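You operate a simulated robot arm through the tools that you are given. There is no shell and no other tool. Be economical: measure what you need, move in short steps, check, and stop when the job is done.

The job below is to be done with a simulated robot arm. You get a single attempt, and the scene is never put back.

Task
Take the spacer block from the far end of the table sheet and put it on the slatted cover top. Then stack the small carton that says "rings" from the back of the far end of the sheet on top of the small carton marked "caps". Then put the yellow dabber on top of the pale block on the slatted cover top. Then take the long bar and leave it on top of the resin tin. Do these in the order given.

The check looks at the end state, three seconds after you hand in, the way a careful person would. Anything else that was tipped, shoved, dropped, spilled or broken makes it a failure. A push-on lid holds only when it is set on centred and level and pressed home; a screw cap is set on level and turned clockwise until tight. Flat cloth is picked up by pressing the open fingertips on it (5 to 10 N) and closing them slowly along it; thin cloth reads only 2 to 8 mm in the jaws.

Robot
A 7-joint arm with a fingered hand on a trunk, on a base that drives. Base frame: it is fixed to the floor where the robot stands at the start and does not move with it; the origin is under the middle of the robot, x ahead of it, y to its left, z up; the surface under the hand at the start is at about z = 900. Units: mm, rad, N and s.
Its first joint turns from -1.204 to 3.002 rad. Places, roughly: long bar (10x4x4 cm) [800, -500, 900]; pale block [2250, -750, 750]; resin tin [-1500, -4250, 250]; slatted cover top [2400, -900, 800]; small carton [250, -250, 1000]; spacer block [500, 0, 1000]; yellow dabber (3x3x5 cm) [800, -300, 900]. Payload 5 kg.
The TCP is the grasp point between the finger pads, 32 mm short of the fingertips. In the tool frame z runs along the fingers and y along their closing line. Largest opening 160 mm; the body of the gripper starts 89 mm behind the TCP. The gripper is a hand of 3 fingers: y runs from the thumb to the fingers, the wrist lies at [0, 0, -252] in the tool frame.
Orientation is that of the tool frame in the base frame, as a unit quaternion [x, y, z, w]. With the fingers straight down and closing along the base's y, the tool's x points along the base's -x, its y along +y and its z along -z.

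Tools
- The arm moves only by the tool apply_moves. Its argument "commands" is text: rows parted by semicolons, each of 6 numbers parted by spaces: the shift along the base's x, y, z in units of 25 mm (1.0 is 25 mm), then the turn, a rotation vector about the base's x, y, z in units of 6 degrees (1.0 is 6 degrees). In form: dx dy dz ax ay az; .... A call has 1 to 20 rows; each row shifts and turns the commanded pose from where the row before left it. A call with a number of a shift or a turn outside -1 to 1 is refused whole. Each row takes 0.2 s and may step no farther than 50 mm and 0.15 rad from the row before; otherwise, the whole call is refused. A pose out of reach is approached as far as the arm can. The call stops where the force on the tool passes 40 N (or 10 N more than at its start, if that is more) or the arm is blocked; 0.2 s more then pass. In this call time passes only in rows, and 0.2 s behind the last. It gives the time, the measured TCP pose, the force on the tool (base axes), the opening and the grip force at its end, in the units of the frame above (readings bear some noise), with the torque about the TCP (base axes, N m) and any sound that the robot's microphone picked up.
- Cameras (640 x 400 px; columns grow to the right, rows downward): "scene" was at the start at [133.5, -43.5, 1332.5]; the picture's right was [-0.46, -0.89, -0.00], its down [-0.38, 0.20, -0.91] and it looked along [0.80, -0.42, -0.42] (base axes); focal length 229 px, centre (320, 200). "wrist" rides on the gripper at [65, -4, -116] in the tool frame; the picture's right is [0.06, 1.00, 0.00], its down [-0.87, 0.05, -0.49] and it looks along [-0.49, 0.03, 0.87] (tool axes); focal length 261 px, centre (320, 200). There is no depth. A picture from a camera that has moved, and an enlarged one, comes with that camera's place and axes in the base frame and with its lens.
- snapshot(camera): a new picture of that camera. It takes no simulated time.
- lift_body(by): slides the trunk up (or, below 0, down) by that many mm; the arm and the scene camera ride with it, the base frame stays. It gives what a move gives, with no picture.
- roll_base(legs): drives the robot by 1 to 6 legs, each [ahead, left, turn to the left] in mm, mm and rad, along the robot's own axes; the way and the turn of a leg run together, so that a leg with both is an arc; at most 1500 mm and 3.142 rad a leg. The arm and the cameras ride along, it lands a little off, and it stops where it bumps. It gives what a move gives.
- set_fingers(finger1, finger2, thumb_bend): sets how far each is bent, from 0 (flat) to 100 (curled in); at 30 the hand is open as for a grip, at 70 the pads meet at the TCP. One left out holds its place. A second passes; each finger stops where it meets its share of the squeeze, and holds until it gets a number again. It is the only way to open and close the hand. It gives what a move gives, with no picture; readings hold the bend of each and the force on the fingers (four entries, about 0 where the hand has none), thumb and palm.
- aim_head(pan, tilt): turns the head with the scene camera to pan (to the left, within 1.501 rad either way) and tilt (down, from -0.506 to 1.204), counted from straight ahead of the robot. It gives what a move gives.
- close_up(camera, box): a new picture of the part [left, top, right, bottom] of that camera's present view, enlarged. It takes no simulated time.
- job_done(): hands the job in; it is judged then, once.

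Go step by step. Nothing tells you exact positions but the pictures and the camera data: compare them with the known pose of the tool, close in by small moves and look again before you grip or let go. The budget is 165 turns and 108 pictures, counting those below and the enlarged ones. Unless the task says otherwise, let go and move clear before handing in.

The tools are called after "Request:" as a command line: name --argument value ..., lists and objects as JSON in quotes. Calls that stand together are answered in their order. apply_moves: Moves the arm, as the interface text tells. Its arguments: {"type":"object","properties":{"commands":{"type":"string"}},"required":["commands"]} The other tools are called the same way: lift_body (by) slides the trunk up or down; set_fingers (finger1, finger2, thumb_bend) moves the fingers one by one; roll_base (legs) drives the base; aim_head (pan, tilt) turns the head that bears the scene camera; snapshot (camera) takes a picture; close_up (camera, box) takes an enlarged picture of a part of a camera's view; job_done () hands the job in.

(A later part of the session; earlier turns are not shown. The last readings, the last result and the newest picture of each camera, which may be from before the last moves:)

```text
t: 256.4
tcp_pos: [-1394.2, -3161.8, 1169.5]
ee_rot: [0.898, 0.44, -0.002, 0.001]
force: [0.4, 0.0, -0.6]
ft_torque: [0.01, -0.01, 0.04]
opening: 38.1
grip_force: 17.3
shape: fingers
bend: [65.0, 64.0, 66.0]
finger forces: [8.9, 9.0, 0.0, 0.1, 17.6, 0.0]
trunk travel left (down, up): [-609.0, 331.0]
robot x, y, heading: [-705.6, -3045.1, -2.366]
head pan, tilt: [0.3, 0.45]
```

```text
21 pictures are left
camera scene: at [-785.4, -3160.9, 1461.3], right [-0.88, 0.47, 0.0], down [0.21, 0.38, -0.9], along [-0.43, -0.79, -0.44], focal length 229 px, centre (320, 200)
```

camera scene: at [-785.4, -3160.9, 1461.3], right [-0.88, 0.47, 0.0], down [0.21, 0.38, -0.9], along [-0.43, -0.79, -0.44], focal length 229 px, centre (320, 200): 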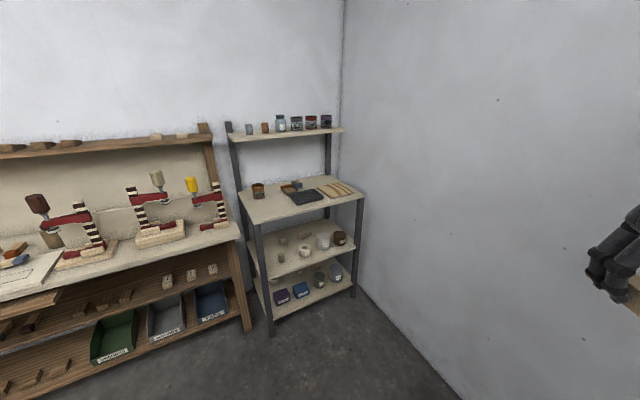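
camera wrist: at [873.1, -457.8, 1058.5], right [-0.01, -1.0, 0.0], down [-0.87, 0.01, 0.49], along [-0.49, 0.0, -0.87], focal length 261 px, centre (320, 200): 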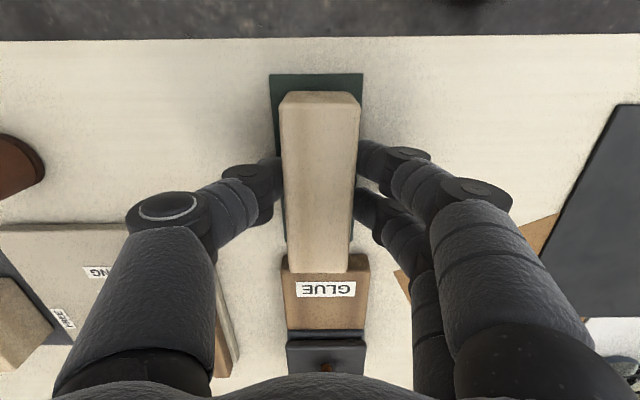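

The shelf rack is in view. I'll zoom in on its lower shelves to find the resin tin.

Request:
close_up --camera "scene" --box '[230, 165, 380, 340]'

```text
2.29 times, centred on (305, 252) of scene
camera zoom: at [-785.4, -3160.9, 1461.3], right [-0.88, 0.47, 0.0], down [0.21, 0.38, -0.9], along [-0.43, -0.79, -0.44], focal length 524 px, centre (354, 80)
```

zoom: 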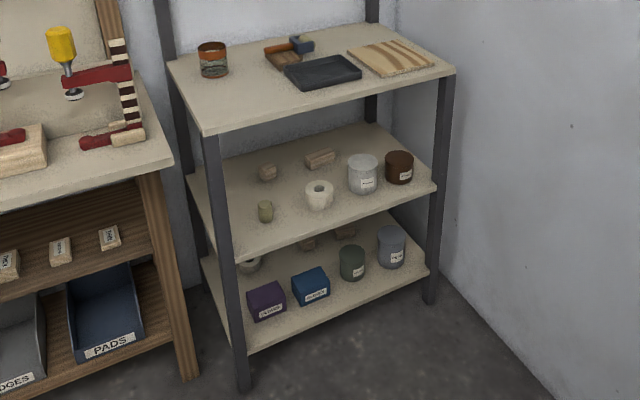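

I'll enlarge the tins' labels.

Request:
close_up --camera "scene" --box '[300, 222, 352, 292]'

```text
5.71 times, centred on (326, 257) of scene
camera zoom: at [-785.4, -3160.9, 1461.3], right [-0.88, 0.47, 0.0], down [0.21, 0.38, -0.9], along [-0.43, -0.79, -0.44], focal length 1310 px, centre (286, -126)
```

zoom: 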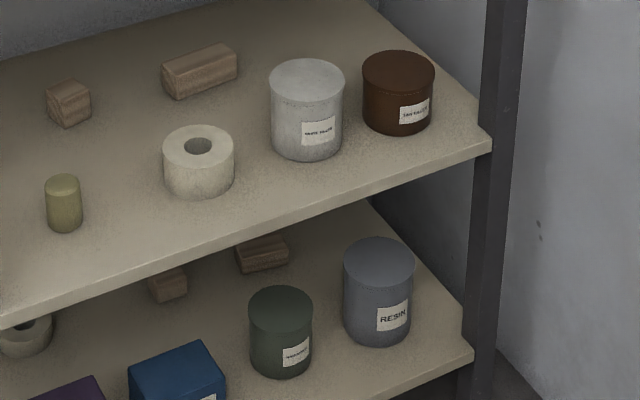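

The RESIN tin is on the bottom shelf at about [-1512, -4258], top near z = 258, with the next shelf at about 475 above it. I need a tilted hand there, so I'll regrip the bar on the rack's open z ≈ 871 shelf at its free front-left; first I'll move into position.

Request:
roll_base --legs '[[0, 0, 1.236], [264, -505, 0]]'

Request:
aim_head --pan -0.5 --tilt 0.75

Request:
snapshot --camera "scene"

```text
t: 262.7
tcp_pos: [-1178.7, -4186.6, 1168.6]
ee_rot: [0.482, 0.876, 0.0, 0.002]
force: [-0.5, 0.3, -0.4]
ft_torque: [0.05, -0.01, 0.01]
opening: 37.7
grip_force: 17.9
shape: fingers
bend: [65.0, 64.0, 66.0]
finger forces: [8.6, 8.8, 0.0, 0.0, 17.3, 0.1]
trunk travel left (down, up): [-609.0, 331.0]
robot x, y, heading: [-1054.8, -3497.7, -1.139]
head pan, tilt: [0.3, 0.45]
```

```text
t: 263.9
tcp_pos: [-1177.3, -4186.7, 1168.4]
ee_rot: [0.482, 0.876, -0.001, 0.003]
force: [0.5, 0.1, 0.0]
ft_torque: [-0.02, 0.01, 0.06]
opening: 37.7
grip_force: 17.3
shape: fingers
bend: [65.0, 64.0, 66.0]
finger forces: [8.6, 8.8, 0.0, 0.0, 17.4, 0.1]
trunk travel left (down, up): [-609.0, 331.0]
robot x, y, heading: [-1058.6, -3503.5, -1.137]
head pan, tilt: [-0.499, 0.75]
```

```text
18 pictures are left
camera scene: at [-1039.3, -3628.8, 1434.9], right [-1.0, 0.07, 0.0], down [0.05, 0.68, -0.73], along [-0.05, -0.73, -0.68], focal length 229 px, centre (320, 200)
```

scene: 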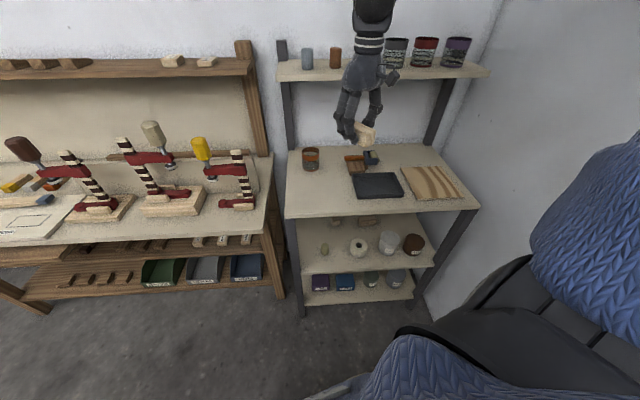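

The free front-left patch of the shelf is around [-1085, -4255]. I'll turn the bar to lie along y and lower it there.

Request:
apply_moves --commands ".62 -.45 -.9 0 0 -.9;.62 -.45 -.9 0 0 -.9;.62 -.45 -.9 0 0 -.9;.62 -.45 -.9 0 0 -.9;.62 -.45 -.9 0 0 -.9;.62 -.45 -.9 0 0 -.8;0 0 -1 0 0 0;0 0 -1 0 0 0;0 0 -.8 0 0 0"

Request:
snapshot --camera "wrist"

```text
t: 265.9
tcp_pos: [-1086.0, -4253.2, 962.5]
ee_rot: [0.703, 0.711, 0.0, 0.002]
force: [-0.4, -0.2, -0.8]
ft_torque: [0.01, 0.0, -0.03]
opening: 37.6
grip_force: 17.5
shape: fingers
bend: [65.0, 64.0, 66.0]
finger forces: [8.5, 8.8, 0.0, 0.0, 17.4, 0.1]
trunk travel left (down, up): [-609.0, 331.0]
robot x, y, heading: [-1054.5, -3498.7, -1.141]
head pan, tilt: [-0.499, 0.75]
```

```text
17 pictures are left
camera wrist: at [-1091.4, -4187.8, 1077.2], right [1.0, 0.07, 0.0], down [0.06, -0.87, 0.49], along [0.04, -0.49, -0.87], focal length 261 px, centre (320, 200)
```

wrist: 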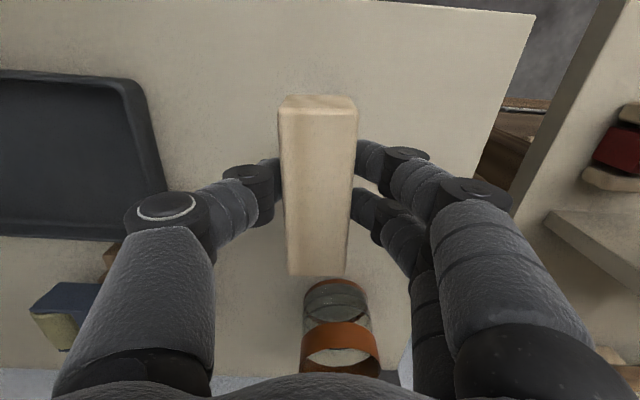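

All clear below. I'll lower to contact in small steps.

Request:
apply_moves --commands "0 .6 -1 0 0 0;0 .4 -.5 0 0 0;0 0 -.2 0 0 0;0 0 -.15 0 0 0;0 0 -.12 0 0 0;0 0 -.12 0 0 0"

```text
t: 267.3
tcp_pos: [-1084.4, -4227.2, 916.6]
ee_rot: [0.703, 0.711, -0.002, 0.006]
force: [-3.3, 7.6, 27.5]
ft_torque: [0.19, 0.38, -0.01]
opening: 37.5
grip_force: 24.8
shape: fingers
bend: [67.0, 66.0, 67.0]
finger forces: [10.1, 10.4, 0.0, 0.0, 28.5, 0.1]
trunk travel left (down, up): [-609.0, 331.0]
robot x, y, heading: [-1053.3, -3494.4, -1.137]
head pan, tilt: [-0.499, 0.75]
stopped in row 6: the force on the tool passed its limit at 43 N (the readings are from after the stop); the commanded pose is now the measured one
```

The bar is on the shelf. I'll ease up 1 mm, release, and rise.

Request:
apply_moves --commands "0 0 .05 0 0 0"

Request:
set_fingers --finger1 50 --finger2 50 --thumb_bend 50

Request:
apply_moves --commands "0 0 1 0 0 0;0 0 1 0 0 0;0 0 1 0 0 0;0 0 1 0 0 0;0 0 1 0 0 0;0 0 1 0 0 0"

```text
t: 267.7
tcp_pos: [-1084.8, -4228.2, 917.3]
ee_rot: [0.703, 0.711, -0.002, 0.005]
force: [-0.4, 6.1, 20.4]
ft_torque: [0.17, 0.17, -0.04]
opening: 37.6
grip_force: 22.1
shape: fingers
bend: [67.0, 66.0, 67.0]
finger forces: [10.4, 10.7, 0.1, 0.0, 23.3, 0.0]
trunk travel left (down, up): [-609.0, 331.0]
robot x, y, heading: [-1053.2, -3499.8, -1.138]
head pan, tilt: [-0.499, 0.75]
```

```text
t: 268.1
tcp_pos: [-1079.4, -4230.3, 921.2]
ee_rot: [0.702, 0.712, -0.003, 0.009]
force: [7.0, 3.4, 29.6]
ft_torque: [0.26, 1.02, -0.16]
opening: 76.0
grip_force: 15.4
shape: fingers
bend: [50.0, 50.0, 54.0]
finger forces: [0.1, 0.0, 0.1, 0.0, 29.6, 0.1]
trunk travel left (down, up): [-609.0, 331.0]
robot x, y, heading: [-1055.2, -3498.5, -1.138]
head pan, tilt: [-0.499, 0.75]
stopped: the force on the tool passed its limit at 45 N (the readings are from after the stop); the commanded pose is now the measured one
```

```text
t: 269.5
tcp_pos: [-1080.9, -4230.7, 1068.4]
ee_rot: [0.702, 0.712, -0.002, 0.007]
force: [-0.5, 0.3, -0.2]
ft_torque: [-0.01, -0.02, 0.01]
opening: 86.5
grip_force: 0.1
shape: fingers
bend: [50.0, 50.0, 50.0]
finger forces: [0.0, 0.1, 0.0, 0.0, 0.1, 0.1]
trunk travel left (down, up): [-609.0, 331.0]
robot x, y, heading: [-1051.0, -3499.2, -1.142]
head pan, tilt: [-0.499, 0.75]
```

The bar is set down. Next I'll tilt the hand 54° back toward the robot.

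Request:
apply_moves --commands "0 .3 .3 -1 0 0;0 .3 .3 -1 0 0;0 .3 .3 -1 0 0;0 .3 0 -1 0 0;0 0 0 -1 0 0;0 0 0 -1 0 0;0 0 0 -1 0 0;0 0 0 -1 0 0;0 0 0 -1 0 0"

Request:
snapshot --camera "wrist"

```text
t: 271.5
tcp_pos: [-1065.4, -4239.2, 1092.6]
ee_rot: [0.624, 0.633, -0.324, 0.324]
force: [-1.1, 0.2, -0.3]
ft_torque: [0.05, 0.03, -0.03]
opening: 86.8
grip_force: 0.0
shape: fingers
bend: [50.0, 50.0, 50.0]
finger forces: [0.0, 0.0, 0.0, 0.1, 0.0, 0.0]
out of reach, approached as far as the arm can: row 7, 8, 9
trunk travel left (down, up): [-609.0, 331.0]
robot x, y, heading: [-1058.8, -3499.5, -1.14]
head pan, tilt: [-0.499, 0.75]
```

```text
16 pictures are left
camera wrist: at [-1070.7, -4108.0, 1106.3], right [1.0, 0.05, -0.06], down [0.06, -0.1, 0.99], along [0.04, -0.99, -0.1], focal length 261 px, centre (320, 200)
```

wrist: 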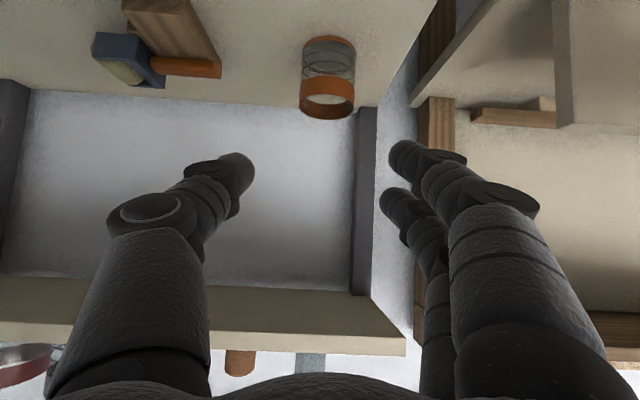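

The tilt is achieved, but the wrist is close in. I'll back the base up 150 mm and lower the trunk for better posture.

Request:
roll_base --legs '[[-136, 63, 0]]'

Request:
lift_body --by -110

Request:
apply_moves --commands "-.2 -.8 0 0 0 0;-.2 -.8 0 0 0 0;-.2 -.8 0 0 0 0;-.2 -.8 0 0 0 0"

Request:
snapshot --camera "scene"

```text
t: 272.9
tcp_pos: [-1063.0, -4087.0, 1096.1]
ee_rot: [0.622, 0.634, -0.324, 0.326]
force: [-0.3, 1.2, 0.5]
ft_torque: [0.0, -0.02, 0.0]
opening: 86.7
grip_force: 0.1
shape: fingers
bend: [50.0, 50.0, 50.0]
finger forces: [0.0, 0.0, 0.0, 0.1, 0.0, 0.1]
trunk travel left (down, up): [-609.0, 331.0]
robot x, y, heading: [-1055.8, -3350.1, -1.136]
head pan, tilt: [-0.499, 0.75]
```

```text
t: 274.3
tcp_pos: [-1063.4, -4088.5, 984.2]
ee_rot: [0.623, 0.633, -0.324, 0.325]
force: [0.3, 0.3, -0.4]
ft_torque: [-0.03, -0.02, -0.02]
opening: 86.8
grip_force: 0.1
shape: fingers
bend: [50.0, 50.0, 50.0]
finger forces: [0.0, 0.0, 0.0, 0.0, 0.0, 0.0]
trunk travel left (down, up): [-499.0, 441.0]
robot x, y, heading: [-1055.5, -3349.3, -1.137]
head pan, tilt: [-0.499, 0.75]
```

```text
t: 275.3
tcp_pos: [-1084.1, -4168.8, 984.6]
ee_rot: [0.623, 0.633, -0.324, 0.324]
force: [-0.8, -0.7, -0.2]
ft_torque: [0.03, 0.02, 0.0]
opening: 86.5
grip_force: 0.0
shape: fingers
bend: [50.0, 50.0, 50.0]
finger forces: [0.0, 0.0, 0.1, 0.0, 0.0, 0.0]
trunk travel left (down, up): [-499.0, 441.0]
robot x, y, heading: [-1057.5, -3349.3, -1.136]
head pan, tilt: [-0.499, 0.75]
```

```text
15 pictures are left
camera scene: at [-1038.6, -3479.1, 1324.8], right [-1.0, 0.07, 0.0], down [0.04, 0.68, -0.73], along [-0.05, -0.73, -0.68], focal length 229 px, centre (320, 200)
```

scene: 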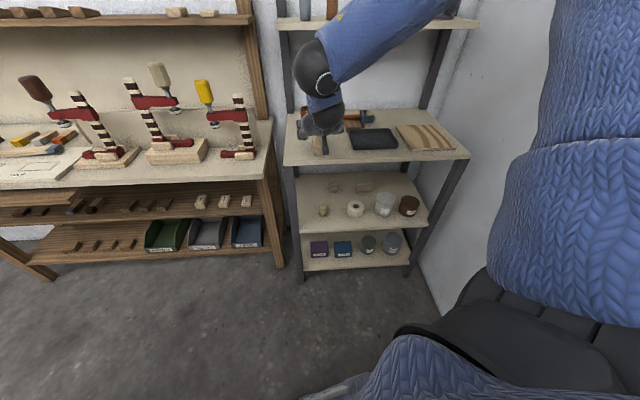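

I'll zoom to see the bar on the shelf relative to the fingers.

Request:
close_up --camera "scene" --box '[285, 90, 365, 170]'

```text
5.00 times, centred on (325, 130) of scene
camera zoom: at [-1038.6, -3479.1, 1324.8], right [-1.0, 0.07, 0.0], down [0.04, 0.68, -0.73], along [-0.05, -0.73, -0.68], focal length 1146 px, centre (295, 550)
```

zoom: 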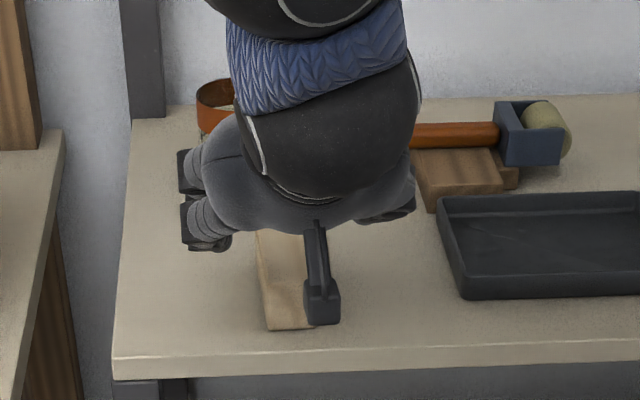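

The bar is at about [-1083, -4238]. I'll bring the tilted fingers around it and lower to just above the shelf.

Request:
apply_moves --commands "0 -.75 -.6 0 0 0;0 -.75 -.6 0 0 0;0 -.75 -.6 0 0 0;0 0 -.3 0 0 0;0 0 -.2 0 0 0;0 0 -.15 0 0 0"

Request:
snapshot --camera "wrist"

```text
t: 276.7
tcp_pos: [-1083.6, -4225.5, 922.4]
ee_rot: [0.623, 0.633, -0.324, 0.324]
force: [0.1, 0.0, 1.3]
ft_torque: [0.0, 0.01, -0.02]
opening: 86.5
grip_force: 0.0
shape: fingers
bend: [50.0, 50.0, 50.0]
finger forces: [0.1, 0.0, 0.0, 0.0, 0.0, 0.0]
trunk travel left (down, up): [-499.0, 441.0]
robot x, y, heading: [-1057.9, -3350.2, -1.139]
head pan, tilt: [-0.499, 0.75]
```

```text
13 pictures are left
camera wrist: at [-1090.1, -4093.8, 935.5], right [1.0, 0.05, -0.06], down [0.06, -0.1, 0.99], along [0.04, -0.99, -0.1], focal length 261 px, centre (320, 200)
```

wrist: 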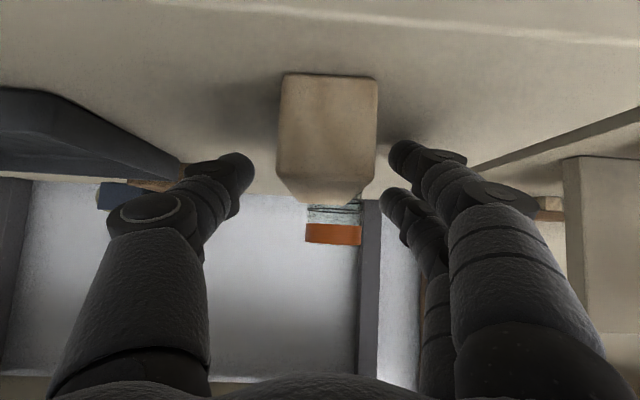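

The bar is centred, with its front end at y ≈ -4201. I'll go 15 mm deeper and 4 mm lower, then grip.

Request:
apply_moves --commands "0 -.6 -.16 0 0 0"

Request:
set_fingers --finger1 70 --finger2 70 --thumb_bend 70

Request:
apply_moves --commands "0 0 .3 0 0 0;0 0 .6 0 0 0;0 0 1 0 0 0"

Request:
snapshot --camera "wrist"

```text
t: 277.1
tcp_pos: [-1082.9, -4240.9, 921.1]
ee_rot: [0.624, 0.632, -0.325, 0.325]
force: [-0.2, 3.3, 16.1]
ft_torque: [-0.18, -0.84, 0.13]
opening: 87.3
grip_force: 8.1
shape: fingers
bend: [51.0, 50.0, 50.0]
finger forces: [15.8, 0.0, 0.0, 0.0, 0.0, 0.1]
trunk travel left (down, up): [-499.0, 441.0]
robot x, y, heading: [-1052.8, -3348.6, -1.141]
head pan, tilt: [-0.499, 0.75]
```

```text
t: 278.1
tcp_pos: [-1082.5, -4239.6, 920.7]
ee_rot: [0.622, 0.633, -0.325, 0.326]
force: [5.8, -3.0, 15.1]
ft_torque: [-0.41, -0.58, 0.0]
opening: 40.3
grip_force: 22.0
shape: fingers
bend: [64.0, 63.0, 66.0]
finger forces: [20.3, 9.1, 0.1, 0.0, 14.5, 0.0]
trunk travel left (down, up): [-499.0, 441.0]
robot x, y, heading: [-1056.1, -3349.8, -1.142]
head pan, tilt: [-0.499, 0.75]
```

```text
t: 278.9
tcp_pos: [-1083.4, -4238.9, 966.6]
ee_rot: [0.623, 0.634, -0.324, 0.324]
force: [-0.1, 0.9, 0.1]
ft_torque: [0.03, -0.01, 0.01]
opening: 39.9
grip_force: 15.4
shape: fingers
bend: [64.0, 63.0, 66.0]
finger forces: [7.9, 7.8, 0.0, 0.0, 15.6, 0.0]
trunk travel left (down, up): [-499.0, 441.0]
robot x, y, heading: [-1054.8, -3347.9, -1.139]
head pan, tilt: [-0.499, 0.75]
```

```text
12 pictures are left
camera wrist: at [-1089.5, -4107.3, 978.9], right [1.0, 0.05, -0.06], down [0.06, -0.1, 0.99], along [0.04, -0.99, -0.11], focal length 261 px, centre (320, 200)
```

wrist: 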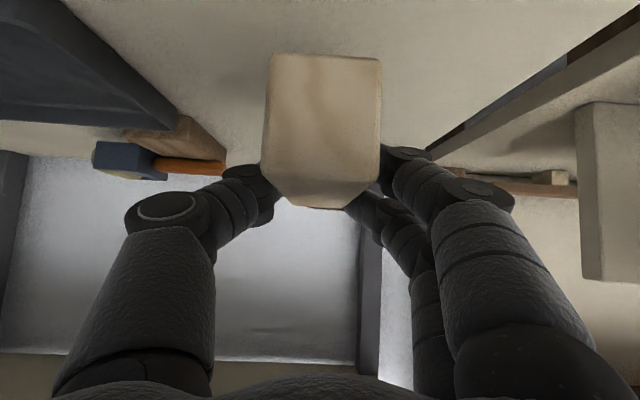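

The bar is held level with the hand tilted, its bottom about 46 mm below the TCP. I'll firm up, draw it back off the shelf, and shift the base left-back toward the tin.

Request:
set_fingers --finger1 74 --finger2 74 --thumb_bend 74

Request:
apply_moves --commands "0 0 1 0 0 0;0 .8 .5 0 0 0;0 .8 0 0 0 0;0 .8 0 0 0 0"

Request:
roll_base --legs '[[-136, 63, 0], [-40, -205, 0]]'

Request:
lift_body --by -480

```text
t: 279.9
tcp_pos: [-1083.6, -4240.4, 964.7]
ee_rot: [0.623, 0.634, -0.323, 0.325]
force: [-0.6, -0.1, -0.7]
ft_torque: [-0.03, -0.01, -0.01]
opening: 39.6
grip_force: 20.8
shape: fingers
bend: [63.0, 62.0, 66.0]
finger forces: [10.3, 10.5, 0.0, 0.1, 20.8, 0.1]
trunk travel left (down, up): [-499.0, 441.0]
robot x, y, heading: [-1058.0, -3352.6, -1.137]
head pan, tilt: [-0.499, 0.75]
```

```text
t: 280.9
tcp_pos: [-1082.5, -4177.5, 1004.1]
ee_rot: [0.623, 0.634, -0.324, 0.325]
force: [0.4, 0.8, 0.6]
ft_torque: [0.01, 0.02, -0.02]
opening: 39.6
grip_force: 20.9
shape: fingers
bend: [63.0, 62.0, 66.0]
finger forces: [10.2, 10.3, 0.0, 0.0, 20.7, 0.0]
trunk travel left (down, up): [-499.0, 441.0]
robot x, y, heading: [-1055.0, -3351.1, -1.142]
head pan, tilt: [-0.499, 0.75]
```

```text
t: 283.5
tcp_pos: [-1283.3, -4080.5, 1002.8]
ee_rot: [0.622, 0.635, -0.323, 0.326]
force: [0.2, -0.1, -0.7]
ft_torque: [-0.02, -0.01, 0.03]
opening: 39.6
grip_force: 20.7
shape: fingers
bend: [63.0, 62.0, 66.0]
finger forces: [10.2, 10.5, 0.0, 0.1, 20.8, 0.0]
trunk travel left (down, up): [-499.0, 441.0]
robot x, y, heading: [-1256.5, -3251.5, -1.133]
head pan, tilt: [-0.499, 0.75]
```

```text
refused: -480 is not a number from -400 to 400
```

The bar tip is too near the shelf edges for lowering. I'll pull back 80 mm more, yaw the hand toward the tin, then lower in two stages.

Request:
apply_moves --commands "0 .8 0 0 0 0;0 .8 0 0 0 0;0 .8 0 0 0 0;-.3 .8 0 0 0 0;-.5 0 0 0 0 -1;-.5 0 0 0 0 -1;-.5 0 0 0 0 -1"

Request:
lift_body --by -300

Request:
lift_body --by -190

Request:
aim_head --pan -0.65 --tilt 0.6

Request:
snapshot --camera "scene"

```text
t: 285.1
tcp_pos: [-1346.8, -4015.1, 1009.3]
ee_rot: [0.714, 0.532, -0.364, 0.272]
force: [-0.3, -0.6, -0.2]
ft_torque: [0.01, 0.03, 0.0]
opening: 39.6
grip_force: 20.3
shape: fingers
bend: [63.0, 62.0, 66.0]
finger forces: [10.3, 10.4, 0.0, 0.0, 20.7, 0.0]
out of reach, approached as far as the arm can: row 6, 7
trunk travel left (down, up): [-499.0, 441.0]
robot x, y, heading: [-1256.3, -3252.1, -1.134]
head pan, tilt: [-0.499, 0.75]
```

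```text
t: 288.1
tcp_pos: [-1344.8, -4014.1, 707.1]
ee_rot: [0.714, 0.533, -0.365, 0.271]
force: [0.0, 0.1, -1.5]
ft_torque: [0.0, 0.02, -0.03]
opening: 39.7
grip_force: 20.4
shape: fingers
bend: [63.0, 62.0, 66.0]
finger forces: [10.3, 10.5, 0.0, 0.1, 20.6, 0.0]
trunk travel left (down, up): [-199.0, 741.0]
robot x, y, heading: [-1257.7, -3251.5, -1.127]
head pan, tilt: [-0.499, 0.75]
```

```text
t: 290.2
tcp_pos: [-1343.7, -4013.0, 519.9]
ee_rot: [0.714, 0.533, -0.364, 0.271]
force: [0.6, 0.1, -1.0]
ft_torque: [0.01, 0.0, 0.02]
opening: 39.7
grip_force: 20.4
shape: fingers
bend: [63.0, 62.0, 66.0]
finger forces: [10.3, 10.5, 0.0, 0.1, 20.8, 0.0]
trunk travel left (down, up): [-9.0, 931.0]
robot x, y, heading: [-1255.7, -3251.0, -1.13]
head pan, tilt: [-0.499, 0.75]
```

```text
t: 290.9
tcp_pos: [-1345.5, -4013.9, 517.7]
ee_rot: [0.715, 0.532, -0.365, 0.271]
force: [-0.5, -0.5, -0.1]
ft_torque: [0.02, 0.01, 0.01]
opening: 39.5
grip_force: 21.0
shape: fingers
bend: [63.0, 62.0, 66.0]
finger forces: [10.2, 10.6, 0.0, 0.0, 20.7, 0.0]
trunk travel left (down, up): [-9.0, 931.0]
robot x, y, heading: [-1254.9, -3253.8, -1.131]
head pan, tilt: [-0.649, 0.6]
```

```text
11 pictures are left
camera scene: at [-1253.3, -3384.5, 847.7], right [-0.98, 0.21, 0.0], down [0.12, 0.55, -0.82], along [-0.17, -0.81, -0.57], focal length 229 px, centre (320, 200)
```

scene: 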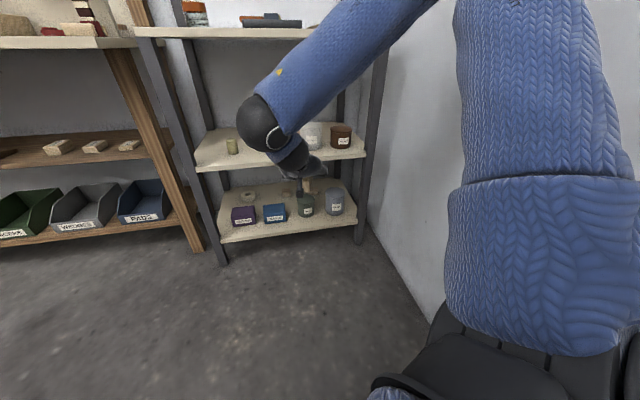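

I can see the RESIN tin clearly now. I'll zoom to measure it.

Request:
close_up --camera "scene" --box '[285, 145, 381, 240]'

```text
4.21 times, centred on (333, 192) of scene
camera zoom: at [-1253.3, -3384.5, 847.7], right [-0.98, 0.21, 0.0], down [0.12, 0.55, -0.82], along [-0.17, -0.81, -0.57], focal length 965 px, centre (265, 232)
```

zoom: 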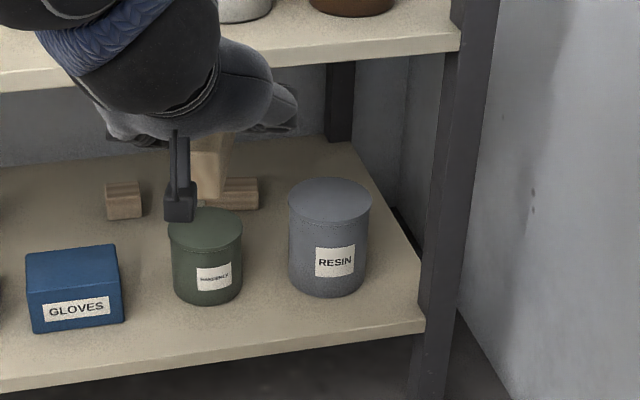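

The tin top is at about [-1515, -4260, 262] and the shelf above at about 485. I'll lower in front of the rack to z ≈ 330 first.

Request:
apply_moves --commands "-.2 0 -.95 0 0 0;-.2 0 -.95 0 0 0;-.2 0 -.95 0 0 0;-.2 0 -.95 0 0 0;-.2 0 -.95 0 0 0;-.2 0 -.95 0 0 0;-.2 0 -.95 0 0 0;-.2 0 -.85 0 0 0"

```text
t: 292.7
tcp_pos: [-1391.6, -4023.4, 333.7]
ee_rot: [0.715, 0.534, -0.361, 0.272]
force: [0.3, -0.9, -0.6]
ft_torque: [0.01, 0.04, -0.04]
opening: 39.4
grip_force: 20.8
shape: fingers
bend: [63.0, 62.0, 66.0]
finger forces: [10.2, 10.4, 0.1, 0.0, 20.5, 0.0]
out of reach, approached as far as the arm can: row 4, 6
trunk travel left (down, up): [-9.0, 931.0]
robot x, y, heading: [-1258.6, -3250.8, -1.136]
head pan, tilt: [-0.649, 0.6]
```

Now I'll drive the base toward the rack by about 135 mm so the arm has reach.

Request:
roll_base --legs '[[101, -91, 0]]'

Request:
apply_moves --commands "-.8 -.4 0 0 0 0;-.8 -.4 0 0 0 0;-.8 -.5 0 0 0 0"

Request:
close_up --camera "scene" --box '[270, 120, 400, 250]'

```text
t: 294.0
tcp_pos: [-1429.4, -4154.2, 334.2]
ee_rot: [0.715, 0.534, -0.361, 0.27]
force: [-0.1, 0.8, -1.0]
ft_torque: [0.0, 0.02, 0.0]
opening: 39.4
grip_force: 20.9
shape: fingers
bend: [63.0, 62.0, 66.0]
finger forces: [10.3, 10.3, 0.0, 0.0, 20.8, 0.0]
trunk travel left (down, up): [-9.0, 931.0]
robot x, y, heading: [-1296.5, -3386.4, -1.134]
head pan, tilt: [-0.649, 0.6]
```

```text
t: 294.8
tcp_pos: [-1474.9, -4189.9, 331.9]
ee_rot: [0.708, 0.543, -0.362, 0.269]
force: [0.1, -0.3, -0.2]
ft_torque: [0.0, -0.01, 0.05]
opening: 39.5
grip_force: 20.7
shape: fingers
bend: [63.0, 62.0, 66.0]
finger forces: [10.3, 10.4, 0.0, 0.1, 20.7, 0.1]
trunk travel left (down, up): [-9.0, 931.0]
robot x, y, heading: [-1296.6, -3385.1, -1.122]
head pan, tilt: [-0.649, 0.6]
```

```text
3.08 times, centred on (335, 185) of scene
camera zoom: at [-1282.5, -3518.8, 847.1], right [-0.98, 0.2, 0.01], down [0.11, 0.56, -0.82], along [-0.17, -0.81, -0.57], focal length 705 px, centre (274, 246)
```

zoom: 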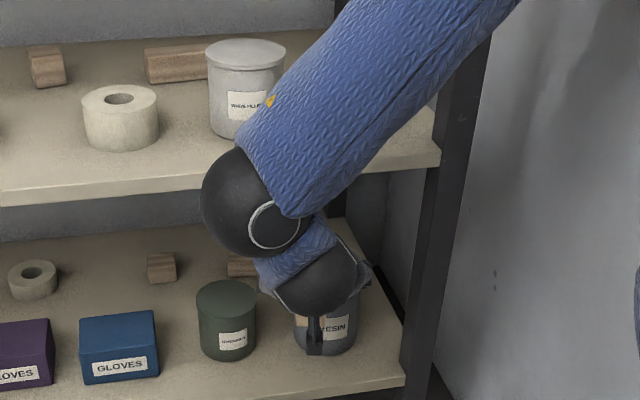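

The base heading shifted slightly, which hints that the elbow may be near the wall or rack. I'll check to the right.

Request:
aim_head --pan -1.25 --tilt 0.35

Request:
snapshot --camera "scene"

```text
t: 295.8
tcp_pos: [-1475.1, -4189.3, 331.7]
ee_rot: [0.708, 0.543, -0.362, 0.27]
force: [0.2, 0.5, -1.4]
ft_torque: [-0.03, -0.02, 0.0]
opening: 39.7
grip_force: 20.4
shape: fingers
bend: [63.0, 62.0, 66.0]
finger forces: [10.3, 10.4, 0.1, 0.1, 20.7, 0.0]
trunk travel left (down, up): [-9.0, 931.0]
robot x, y, heading: [-1294.1, -3384.2, -1.123]
head pan, tilt: [-1.25, 0.351]
```

```text
8 pictures are left
camera scene: at [-1332.2, -3496.7, 870.0], right [-0.7, 0.72, 0.01], down [0.24, 0.24, -0.94], along [-0.68, -0.65, -0.34], focal length 229 px, centre (320, 200)
```

scene: 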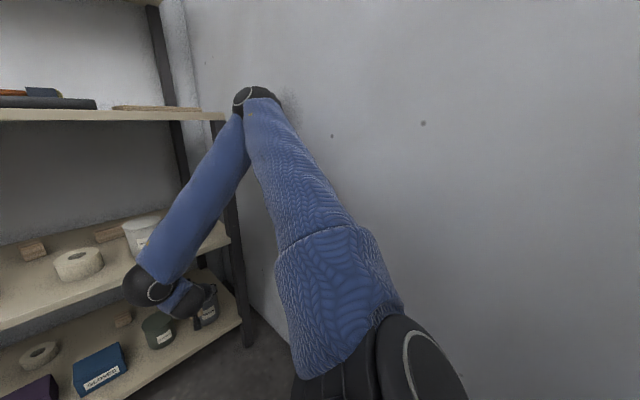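

The elbow is right at the wall. I'll shift the base 130 mm away from the wall, then reach over to the tin.

Request:
roll_base --legs '[[56, 117, 0]]'

Request:
apply_moves --commands "-.9 -.2 0 0 0 0;-.9 -.2 0 0 0 0;-.9 -.2 0 0 0 0;-.9 -.2 0 0 0 0;-.9 -.2 0 0 0 0"

```text
t: 297.1
tcp_pos: [-1356.4, -4188.1, 332.5]
ee_rot: [0.715, 0.535, -0.36, 0.271]
force: [-0.5, -0.2, -0.3]
ft_torque: [0.03, -0.01, 0.01]
opening: 39.5
grip_force: 20.7
shape: fingers
bend: [63.0, 62.0, 66.0]
finger forces: [10.3, 10.4, 0.0, 0.0, 20.7, 0.1]
trunk travel left (down, up): [-9.0, 931.0]
robot x, y, heading: [-1167.1, -3382.0, -1.132]
head pan, tilt: [-1.25, 0.351]
```

```text
t: 298.4
tcp_pos: [-1337.4, -4283.4, 337.8]
ee_rot: [0.676, 0.58, -0.348, 0.292]
force: [0.0, -0.2, -1.1]
ft_torque: [-0.05, 0.02, -0.04]
opening: 39.7
grip_force: 21.2
shape: fingers
bend: [63.0, 62.0, 67.0]
finger forces: [10.5, 10.7, 0.0, 0.0, 21.2, 0.0]
trunk travel left (down, up): [-9.0, 931.0]
robot x, y, heading: [-1137.3, -3422.7, -1.009]
head pan, tilt: [-1.25, 0.351]
stopped in row 5: the arm was blocked; the commanded pose is now the measured one
```

The arm pushed on the wall and shifted the base. I'll check the shelf before moving on.

Request:
aim_head --pan -0.7 --tilt 0.55

Request:
snapshot --camera "scene"

```text
t: 299.4
tcp_pos: [-1339.1, -4284.9, 337.2]
ee_rot: [0.677, 0.58, -0.348, 0.291]
force: [0.1, 0.1, -1.2]
ft_torque: [-0.02, 0.02, 0.02]
opening: 39.4
grip_force: 20.7
shape: fingers
bend: [63.0, 62.0, 67.0]
finger forces: [10.5, 10.7, 0.0, 0.0, 21.2, 0.0]
trunk travel left (down, up): [-9.0, 931.0]
robot x, y, heading: [-1142.0, -3420.8, -1.009]
head pan, tilt: [-0.7, 0.55]
```

```text
7 pictures are left
camera scene: at [-1118.5, -3556.2, 851.9], right [-0.99, 0.14, 0.01], down [0.07, 0.52, -0.85], along [-0.12, -0.84, -0.52], focal length 229 px, centre (320, 200)
```

scene: 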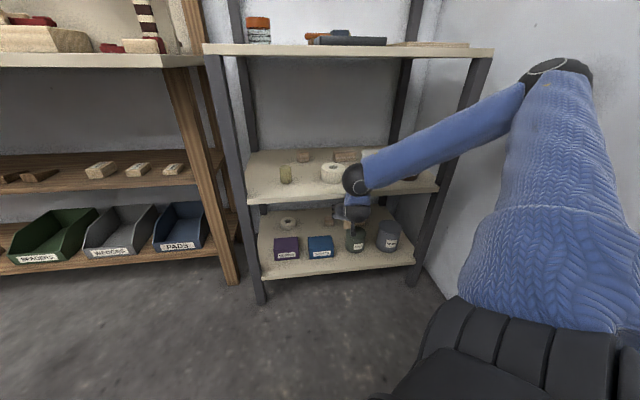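

The elbow sticks out toward the wall because the arm is too folded. I'll back the base off to about [-1071, -3238] and turn right a little, so the arm reaches the tin more stretched.

Request:
roll_base --legs '[[-117, 158, 0], [0, 0, -0.19]]'

Request:
apply_moves --commands "-.4 -.8 0 0 0 0;-.4 -.8 0 0 0 0;-.4 -.8 0 0 0 0;-.4 -.8 0 0 0 0"

```text
t: 301.8
tcp_pos: [-1377.0, -4072.9, 334.5]
ee_rot: [0.715, 0.535, -0.364, 0.265]
force: [-0.7, -0.1, -0.9]
ft_torque: [0.01, 0.03, 0.02]
opening: 39.4
grip_force: 21.1
shape: fingers
bend: [63.0, 62.0, 67.0]
finger forces: [10.5, 10.4, 0.0, 0.1, 20.9, 0.0]
trunk travel left (down, up): [-9.0, 931.0]
robot x, y, heading: [-1062.8, -3245.6, -1.143]
head pan, tilt: [-0.7, 0.55]
stopped in leg 2: the robot was blocked; the commanded pose is now the measured one
```

```text
t: 303.0
tcp_pos: [-1352.8, -4187.2, 341.1]
ee_rot: [0.694, 0.557, -0.362, 0.276]
force: [-0.3, -0.6, -0.7]
ft_torque: [0.0, 0.0, -0.02]
opening: 39.5
grip_force: 21.0
shape: fingers
bend: [63.0, 62.0, 67.0]
finger forces: [10.5, 10.5, 0.0, 0.0, 20.9, 0.0]
trunk travel left (down, up): [-9.0, 931.0]
robot x, y, heading: [-1055.9, -3264.5, -1.083]
head pan, tilt: [-0.7, 0.55]
stopped in row 4: the arm was blocked; the commanded pose is now the measured one
```

The elbow keeps meeting the wall, since it always points to the arm's right. I'll reposition to the tin's left, so the arm reaches along -x and the elbow swings over open floor; first I'll back out, move left and turn right.

Request:
roll_base --legs '[[-221, 117, 0], [289, 363, 0], [0, 0, -0.717]]'

```text
t: 305.0
tcp_pos: [-1349.9, -3940.4, 337.8]
ee_rot: [0.695, 0.558, -0.358, 0.278]
force: [0.3, 0.7, -1.5]
ft_torque: [-0.01, 0.0, -0.02]
opening: 39.3
grip_force: 21.1
shape: fingers
bend: [63.0, 62.0, 67.0]
finger forces: [10.6, 10.4, 0.0, 0.0, 21.0, 0.1]
trunk travel left (down, up): [-9.0, 931.0]
robot x, y, heading: [-1052.1, -3011.6, -1.081]
head pan, tilt: [-0.7, 0.55]
stopped in leg 2: the robot was blocked; the commanded pose is now the measured one
```

I'll try moving purely to +x, away from the wall.

Request:
roll_base --legs '[[187, 354, 0]]'

```text
t: 307.4
tcp_pos: [-959.8, -3944.6, 336.3]
ee_rot: [0.697, 0.556, -0.359, 0.277]
force: [0.2, -0.9, -0.4]
ft_torque: [0.01, 0.02, 0.02]
opening: 39.5
grip_force: 21.1
shape: fingers
bend: [63.0, 62.0, 67.0]
finger forces: [10.6, 10.4, 0.0, 0.1, 21.0, 0.1]
trunk travel left (down, up): [-9.0, 931.0]
robot x, y, heading: [-659.6, -3015.9, -1.078]
head pan, tilt: [-0.7, 0.55]
```

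Clear. Now I'll turn right 0.717 and pull the hand back a little.

Request:
roll_base --legs '[[0, 0, -0.717]]'

Request:
apply_moves --commands ".8 .7 0 0 0 .7;.8 .7 0 0 0 .7;.8 .7 0 0 0 .7;.8 .7 0 0 0 .7;.8 .7 0 0 0 .5;.8 .5 0 0 0 0"

```text
t: 309.8
tcp_pos: [-1490.9, -3518.0, 337.0]
ee_rot: [0.848, 0.276, -0.433, 0.134]
force: [0.4, -0.8, -0.9]
ft_torque: [0.0, -0.03, -0.02]
opening: 39.2
grip_force: 20.8
shape: fingers
bend: [63.0, 62.0, 67.0]
finger forces: [10.6, 10.4, 0.0, 0.0, 21.0, 0.0]
trunk travel left (down, up): [-9.0, 931.0]
robot x, y, heading: [-654.4, -3020.8, -1.802]
head pan, tilt: [-0.7, 0.55]
```

```text
t: 311.2
tcp_pos: [-1369.6, -3418.7, 336.1]
ee_rot: [0.787, 0.417, -0.404, 0.207]
force: [0.0, -0.7, -0.8]
ft_torque: [-0.02, 0.01, 0.01]
opening: 39.3
grip_force: 20.3
shape: fingers
bend: [63.0, 62.0, 67.0]
finger forces: [10.2, 10.2, 0.0, 0.1, 20.4, 0.0]
trunk travel left (down, up): [-9.0, 931.0]
robot x, y, heading: [-659.3, -3021.3, -1.805]
head pan, tilt: [-0.7, 0.55]
```

I'll drive forward to the rack so the bar ends up just in front of the bottom bay.

Request:
roll_base --legs '[[665, 57, 0]]'

Request:
aim_head --pan -0.6 --tilt 0.5

Request:
snapshot --camera "scene"

```text
t: 314.9
tcp_pos: [-1469.8, -4075.0, 335.8]
ee_rot: [0.789, 0.415, -0.405, 0.205]
force: [0.5, 0.3, 0.6]
ft_torque: [-0.05, 0.02, 0.0]
opening: 39.1
grip_force: 20.3
shape: fingers
bend: [63.0, 62.0, 67.0]
finger forces: [10.2, 10.1, 0.0, 0.0, 20.5, 0.1]
trunk travel left (down, up): [-9.0, 931.0]
robot x, y, heading: [-757.5, -3679.2, -1.807]
head pan, tilt: [-0.7, 0.55]
```

```text
t: 315.5
tcp_pos: [-1472.1, -4073.7, 335.6]
ee_rot: [0.789, 0.415, -0.404, 0.205]
force: [0.0, -0.4, -0.7]
ft_torque: [0.02, -0.01, 0.0]
opening: 39.8
grip_force: 20.1
shape: fingers
bend: [63.0, 62.0, 67.0]
finger forces: [10.2, 10.2, 0.1, 0.1, 20.3, 0.0]
trunk travel left (down, up): [-9.0, 931.0]
robot x, y, heading: [-755.2, -3677.2, -1.809]
head pan, tilt: [-0.6, 0.499]
```

```text
6 pictures are left
camera scene: at [-835.5, -3790.4, 856.8], right [-0.67, 0.74, 0.0], down [0.36, 0.32, -0.88], along [-0.65, -0.59, -0.48], focal length 229 px, centre (320, 200)
```

scene: 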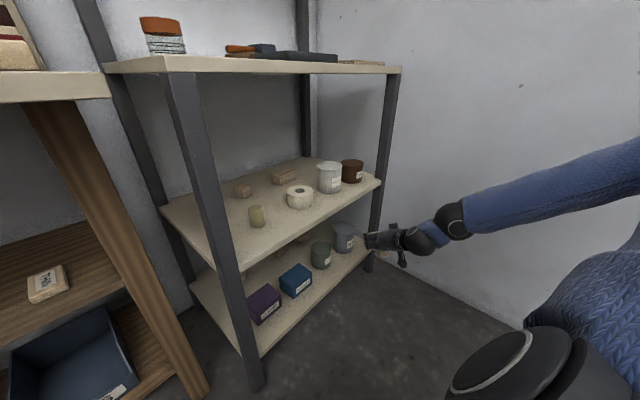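

This is a good side view, and everything on the shelves is upright. I'll zoom in on the tin and the bar.

Request:
close_up --camera "scene" --box '[310, 190, 420, 280]'

```text
4.44 times, centred on (365, 235) of scene
camera zoom: at [-835.5, -3790.4, 856.8], right [-0.67, 0.74, 0.0], down [0.36, 0.32, -0.88], along [-0.65, -0.59, -0.48], focal length 1019 px, centre (120, 44)
```

zoom: 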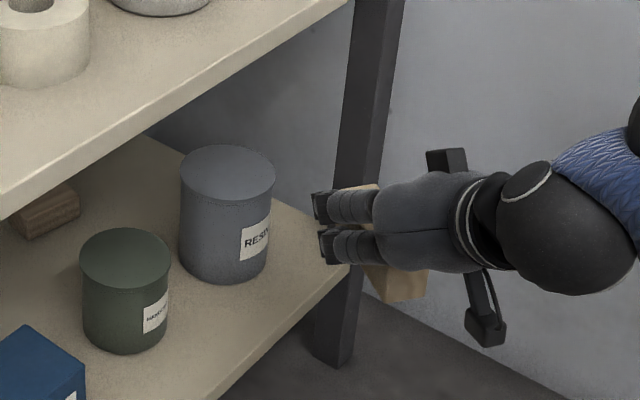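

The tin centre is confirmed at [-1515, -4260] with its top at about 262–266, and the bar is level. I'll advance over the tin.

Request:
apply_moves --commands "-.22 -1 0 0 0 0;-.22 -1 0 0 0 0;-.22 -1 0 0 0 0;-.22 -1 0 0 0 0;-.22 -1 0 0 0 0;-.22 -1 0 0 0 0;-.2 -1 0 0 0 0"

Request:
close_up --camera "scene" --box '[300, 190, 410, 280]'

```text
t: 317.1
tcp_pos: [-1512.0, -4248.1, 335.7]
ee_rot: [0.789, 0.416, -0.404, 0.205]
force: [-0.7, 0.0, -0.2]
ft_torque: [0.03, -0.03, -0.01]
opening: 39.4
grip_force: 19.9
shape: fingers
bend: [63.0, 62.0, 67.0]
finger forces: [10.2, 10.3, 0.1, 0.0, 20.2, 0.0]
trunk travel left (down, up): [-9.0, 931.0]
robot x, y, heading: [-759.5, -3687.9, -1.809]
head pan, tilt: [-0.6, 0.499]
```

```text
4.44 times, centred on (355, 235) of scene
camera zoom: at [-835.4, -3790.2, 856.9], right [-0.67, 0.74, 0.0], down [0.36, 0.32, -0.88], along [-0.65, -0.59, -0.48], focal length 1019 px, centre (164, 44)
```

zoom: 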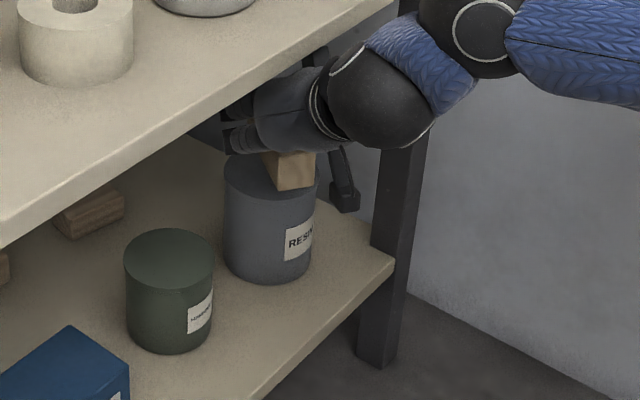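

The bar is over the tin. I'll lower in small steps.

Request:
apply_moves --commands "0 -.1 -.5 0 0 0;0 0 -.25 0 0 0;0 0 -.12 0 0 0"

Request:
apply_moves --commands "0 0 -.1 0 0 0;0 0 -.08 0 0 0"

```text
t: 317.9
tcp_pos: [-1510.6, -4253.2, 312.9]
ee_rot: [0.789, 0.416, -0.404, 0.205]
force: [-1.0, -0.6, -0.1]
ft_torque: [0.04, -0.01, 0.01]
opening: 39.3
grip_force: 20.0
shape: fingers
bend: [63.0, 62.0, 67.0]
finger forces: [10.2, 10.2, 0.0, 0.1, 20.3, 0.0]
trunk travel left (down, up): [-9.0, 931.0]
robot x, y, heading: [-758.6, -3678.5, -1.805]
head pan, tilt: [-0.6, 0.499]
```

```text
t: 318.5
tcp_pos: [-1509.9, -4252.4, 310.3]
ee_rot: [0.789, 0.415, -0.404, 0.205]
force: [-0.1, -0.1, 1.3]
ft_torque: [0.0, -0.05, -0.04]
opening: 39.3
grip_force: 19.9
shape: fingers
bend: [63.0, 62.0, 67.0]
finger forces: [10.5, 9.8, 0.1, 0.1, 20.4, 0.0]
trunk travel left (down, up): [-9.0, 931.0]
robot x, y, heading: [-754.9, -3681.0, -1.812]
head pan, tilt: [-0.6, 0.499]
```

Request:
apply_moves --commands "0 0 -.08 0 0 0;0 0 -.06 0 0 0"

Request:
close_up --camera "scene" --box '[310, 200, 380, 260]'

```text
t: 319.1
tcp_pos: [-1509.6, -4252.6, 309.2]
ee_rot: [0.788, 0.414, -0.405, 0.206]
force: [-0.7, -2.4, 17.9]
ft_torque: [-0.54, -0.16, -0.03]
opening: 39.4
grip_force: 26.6
shape: fingers
bend: [64.0, 62.0, 67.0]
finger forces: [23.0, 9.4, 0.0, 0.1, 21.6, 0.1]
trunk travel left (down, up): [-9.0, 931.0]
robot x, y, heading: [-756.7, -3680.5, -1.807]
head pan, tilt: [-0.6, 0.499]
```

```text
6.67 times, centred on (345, 230) of scene
camera zoom: at [-834.8, -3789.9, 857.3], right [-0.67, 0.74, 0.0], down [0.36, 0.32, -0.88], along [-0.65, -0.59, -0.48], focal length 1528 px, centre (153, 0)
```

zoom: 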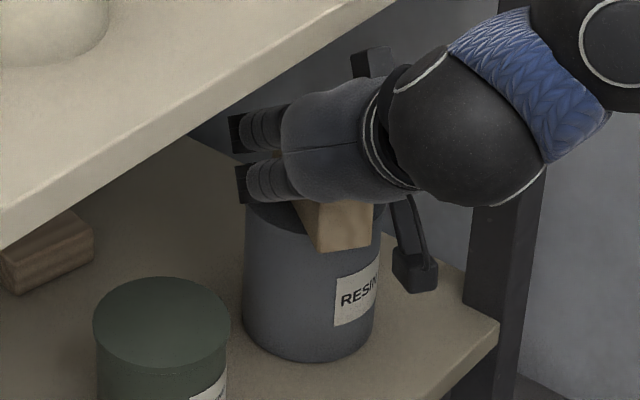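

The bar rests on the tin, with finger 1 just touching the lid. I'll lift about 1 mm and open gently.

Request:
apply_moves --commands "0 0 .06 0 0 0"

Request:
set_fingers --finger1 59 --finger2 59 --thumb_bend 63

```text
t: 319.5
tcp_pos: [-1508.9, -4251.3, 308.2]
ee_rot: [0.788, 0.415, -0.405, 0.205]
force: [-3.4, -5.0, 15.7]
ft_torque: [-0.57, -0.09, -0.11]
opening: 39.4
grip_force: 26.4
shape: fingers
bend: [64.0, 62.0, 67.0]
finger forces: [22.1, 9.4, 0.0, 0.0, 21.3, 0.0]
trunk travel left (down, up): [-9.0, 931.0]
robot x, y, heading: [-754.4, -3682.2, -1.807]
head pan, tilt: [-0.6, 0.499]
```

```text
t: 320.5
tcp_pos: [-1508.9, -4250.2, 310.3]
ee_rot: [0.788, 0.415, -0.405, 0.205]
force: [-2.4, -0.2, 20.4]
ft_torque: [-0.57, -0.13, -0.05]
opening: 42.1
grip_force: 11.8
shape: fingers
bend: [63.0, 59.0, 62.0]
finger forces: [20.9, 0.1, 0.0, 0.0, 2.3, 0.1]
trunk travel left (down, up): [-9.0, 931.0]
robot x, y, heading: [-760.6, -3677.7, -1.806]
head pan, tilt: [-0.6, 0.499]
```

The grip is off the bar; finger 1 is pressing on the lid. I'll rise 4 mm and open further.

Request:
apply_moves --commands "0 0 .1 0 0 0;0 0 .08 0 0 0"

Request:
set_fingers --finger1 52 --finger2 52 --thumb_bend 54

Request:
close_up --camera "scene" --box '[310, 200, 380, 260]'

```text
t: 321.1
tcp_pos: [-1508.2, -4249.8, 310.3]
ee_rot: [0.79, 0.415, -0.404, 0.203]
force: [-0.6, 0.6, 0.4]
ft_torque: [-0.03, -0.01, 0.01]
opening: 43.8
grip_force: 1.2
shape: fingers
bend: [60.0, 59.0, 63.0]
finger forces: [1.6, 0.0, 0.0, 0.0, 0.7, 0.0]
trunk travel left (down, up): [-9.0, 931.0]
robot x, y, heading: [-757.4, -3680.5, -1.807]
head pan, tilt: [-0.6, 0.499]
```

```text
t: 322.1
tcp_pos: [-1509.3, -4251.1, 312.5]
ee_rot: [0.789, 0.415, -0.405, 0.204]
force: [-0.3, -1.2, 0.3]
ft_torque: [0.0, -0.03, 0.02]
opening: 74.2
grip_force: 0.1
shape: fingers
bend: [52.0, 52.0, 54.0]
finger forces: [0.0, 0.1, 0.0, 0.0, 0.0, 0.0]
trunk travel left (down, up): [-9.0, 931.0]
robot x, y, heading: [-758.2, -3679.7, -1.805]
head pan, tilt: [-0.6, 0.499]
```

```text
6.67 times, centred on (345, 230) of scene
camera zoom: at [-835.5, -3790.4, 856.8], right [-0.67, 0.74, 0.0], down [0.36, 0.32, -0.88], along [-0.65, -0.59, -0.48], focal length 1528 px, centre (153, 0)
```

zoom: 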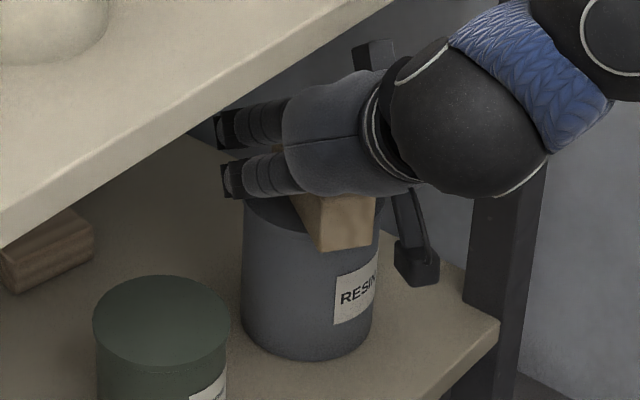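

The bar lies on the tin, free of the fingers. I'll back straight out along the approach direction.

Request:
apply_moves --commands "0.1 .15 .2 0 0 0;.3 .45 .2 0 0 0;.45 .65 0 0 0 0;.55 .8 0 0 0 0;.55 .8 0 0 0 0;.55 .8 0 0 0 0;.55 .8 0 0 0 0;.55 .8 0 0 0 0;.55 .8 0 0 0 0"

Request:
close_up --camera "scene" --box '[300, 190, 400, 280]'

```text
t: 324.1
tcp_pos: [-1411.4, -4109.9, 324.1]
ee_rot: [0.789, 0.415, -0.404, 0.205]
force: [-0.1, 0.6, 0.9]
ft_torque: [-0.01, 0.0, -0.01]
opening: 74.4
grip_force: 0.1
shape: fingers
bend: [52.0, 52.0, 54.0]
finger forces: [0.0, 0.0, 0.1, 0.1, 0.0, 0.0]
out of reach, approached as far as the arm can: row 9
trunk travel left (down, up): [-9.0, 931.0]
robot x, y, heading: [-756.6, -3682.8, -1.807]
head pan, tilt: [-0.6, 0.499]
```

```text
4.44 times, centred on (350, 235) of scene
camera zoom: at [-835.5, -3790.4, 856.8], right [-0.67, 0.74, 0.0], down [0.36, 0.32, -0.88], along [-0.65, -0.59, -0.48], focal length 1019 px, centre (187, 44)
```

zoom: 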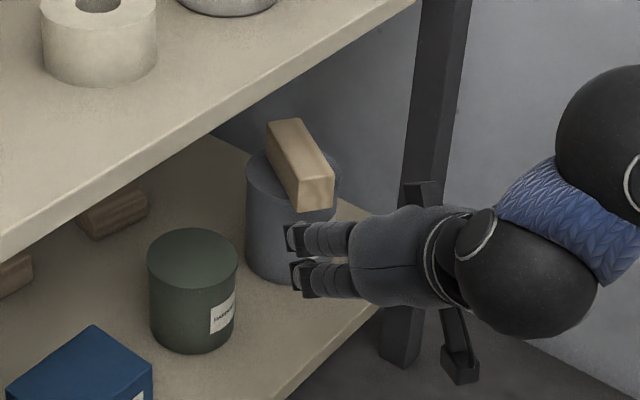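

The bar lies steadily across the tin. I'll back the robot away before handing in.

Request:
roll_base --legs '[[-250, 60, 0]]'

Request:
close_up --camera "scene" --box '[280, 160, 420, 270]'

```text
t: 326.0
tcp_pos: [-1295.8, -3888.5, 323.5]
ee_rot: [0.788, 0.416, -0.404, 0.205]
force: [-0.7, -0.7, 0.5]
ft_torque: [-0.02, 0.01, -0.01]
opening: 74.7
grip_force: 0.2
shape: fingers
bend: [52.0, 52.0, 54.0]
finger forces: [0.0, 0.0, 0.0, 0.1, 0.1, 0.0]
trunk travel left (down, up): [-9.0, 931.0]
robot x, y, heading: [-642.9, -3455.2, -1.808]
head pan, tilt: [-0.6, 0.499]
```

```text
3.64 times, centred on (350, 215) of scene
camera zoom: at [-719.9, -3567.0, 856.8], right [-0.67, 0.74, 0.0], down [0.36, 0.32, -0.88], along [-0.65, -0.59, -0.48], focal length 834 px, centre (211, 146)
```

zoom: 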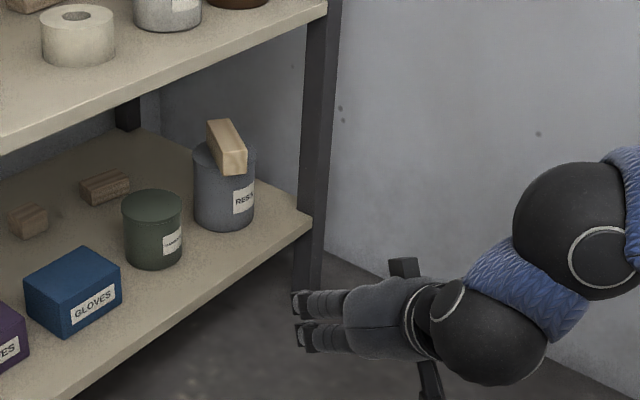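

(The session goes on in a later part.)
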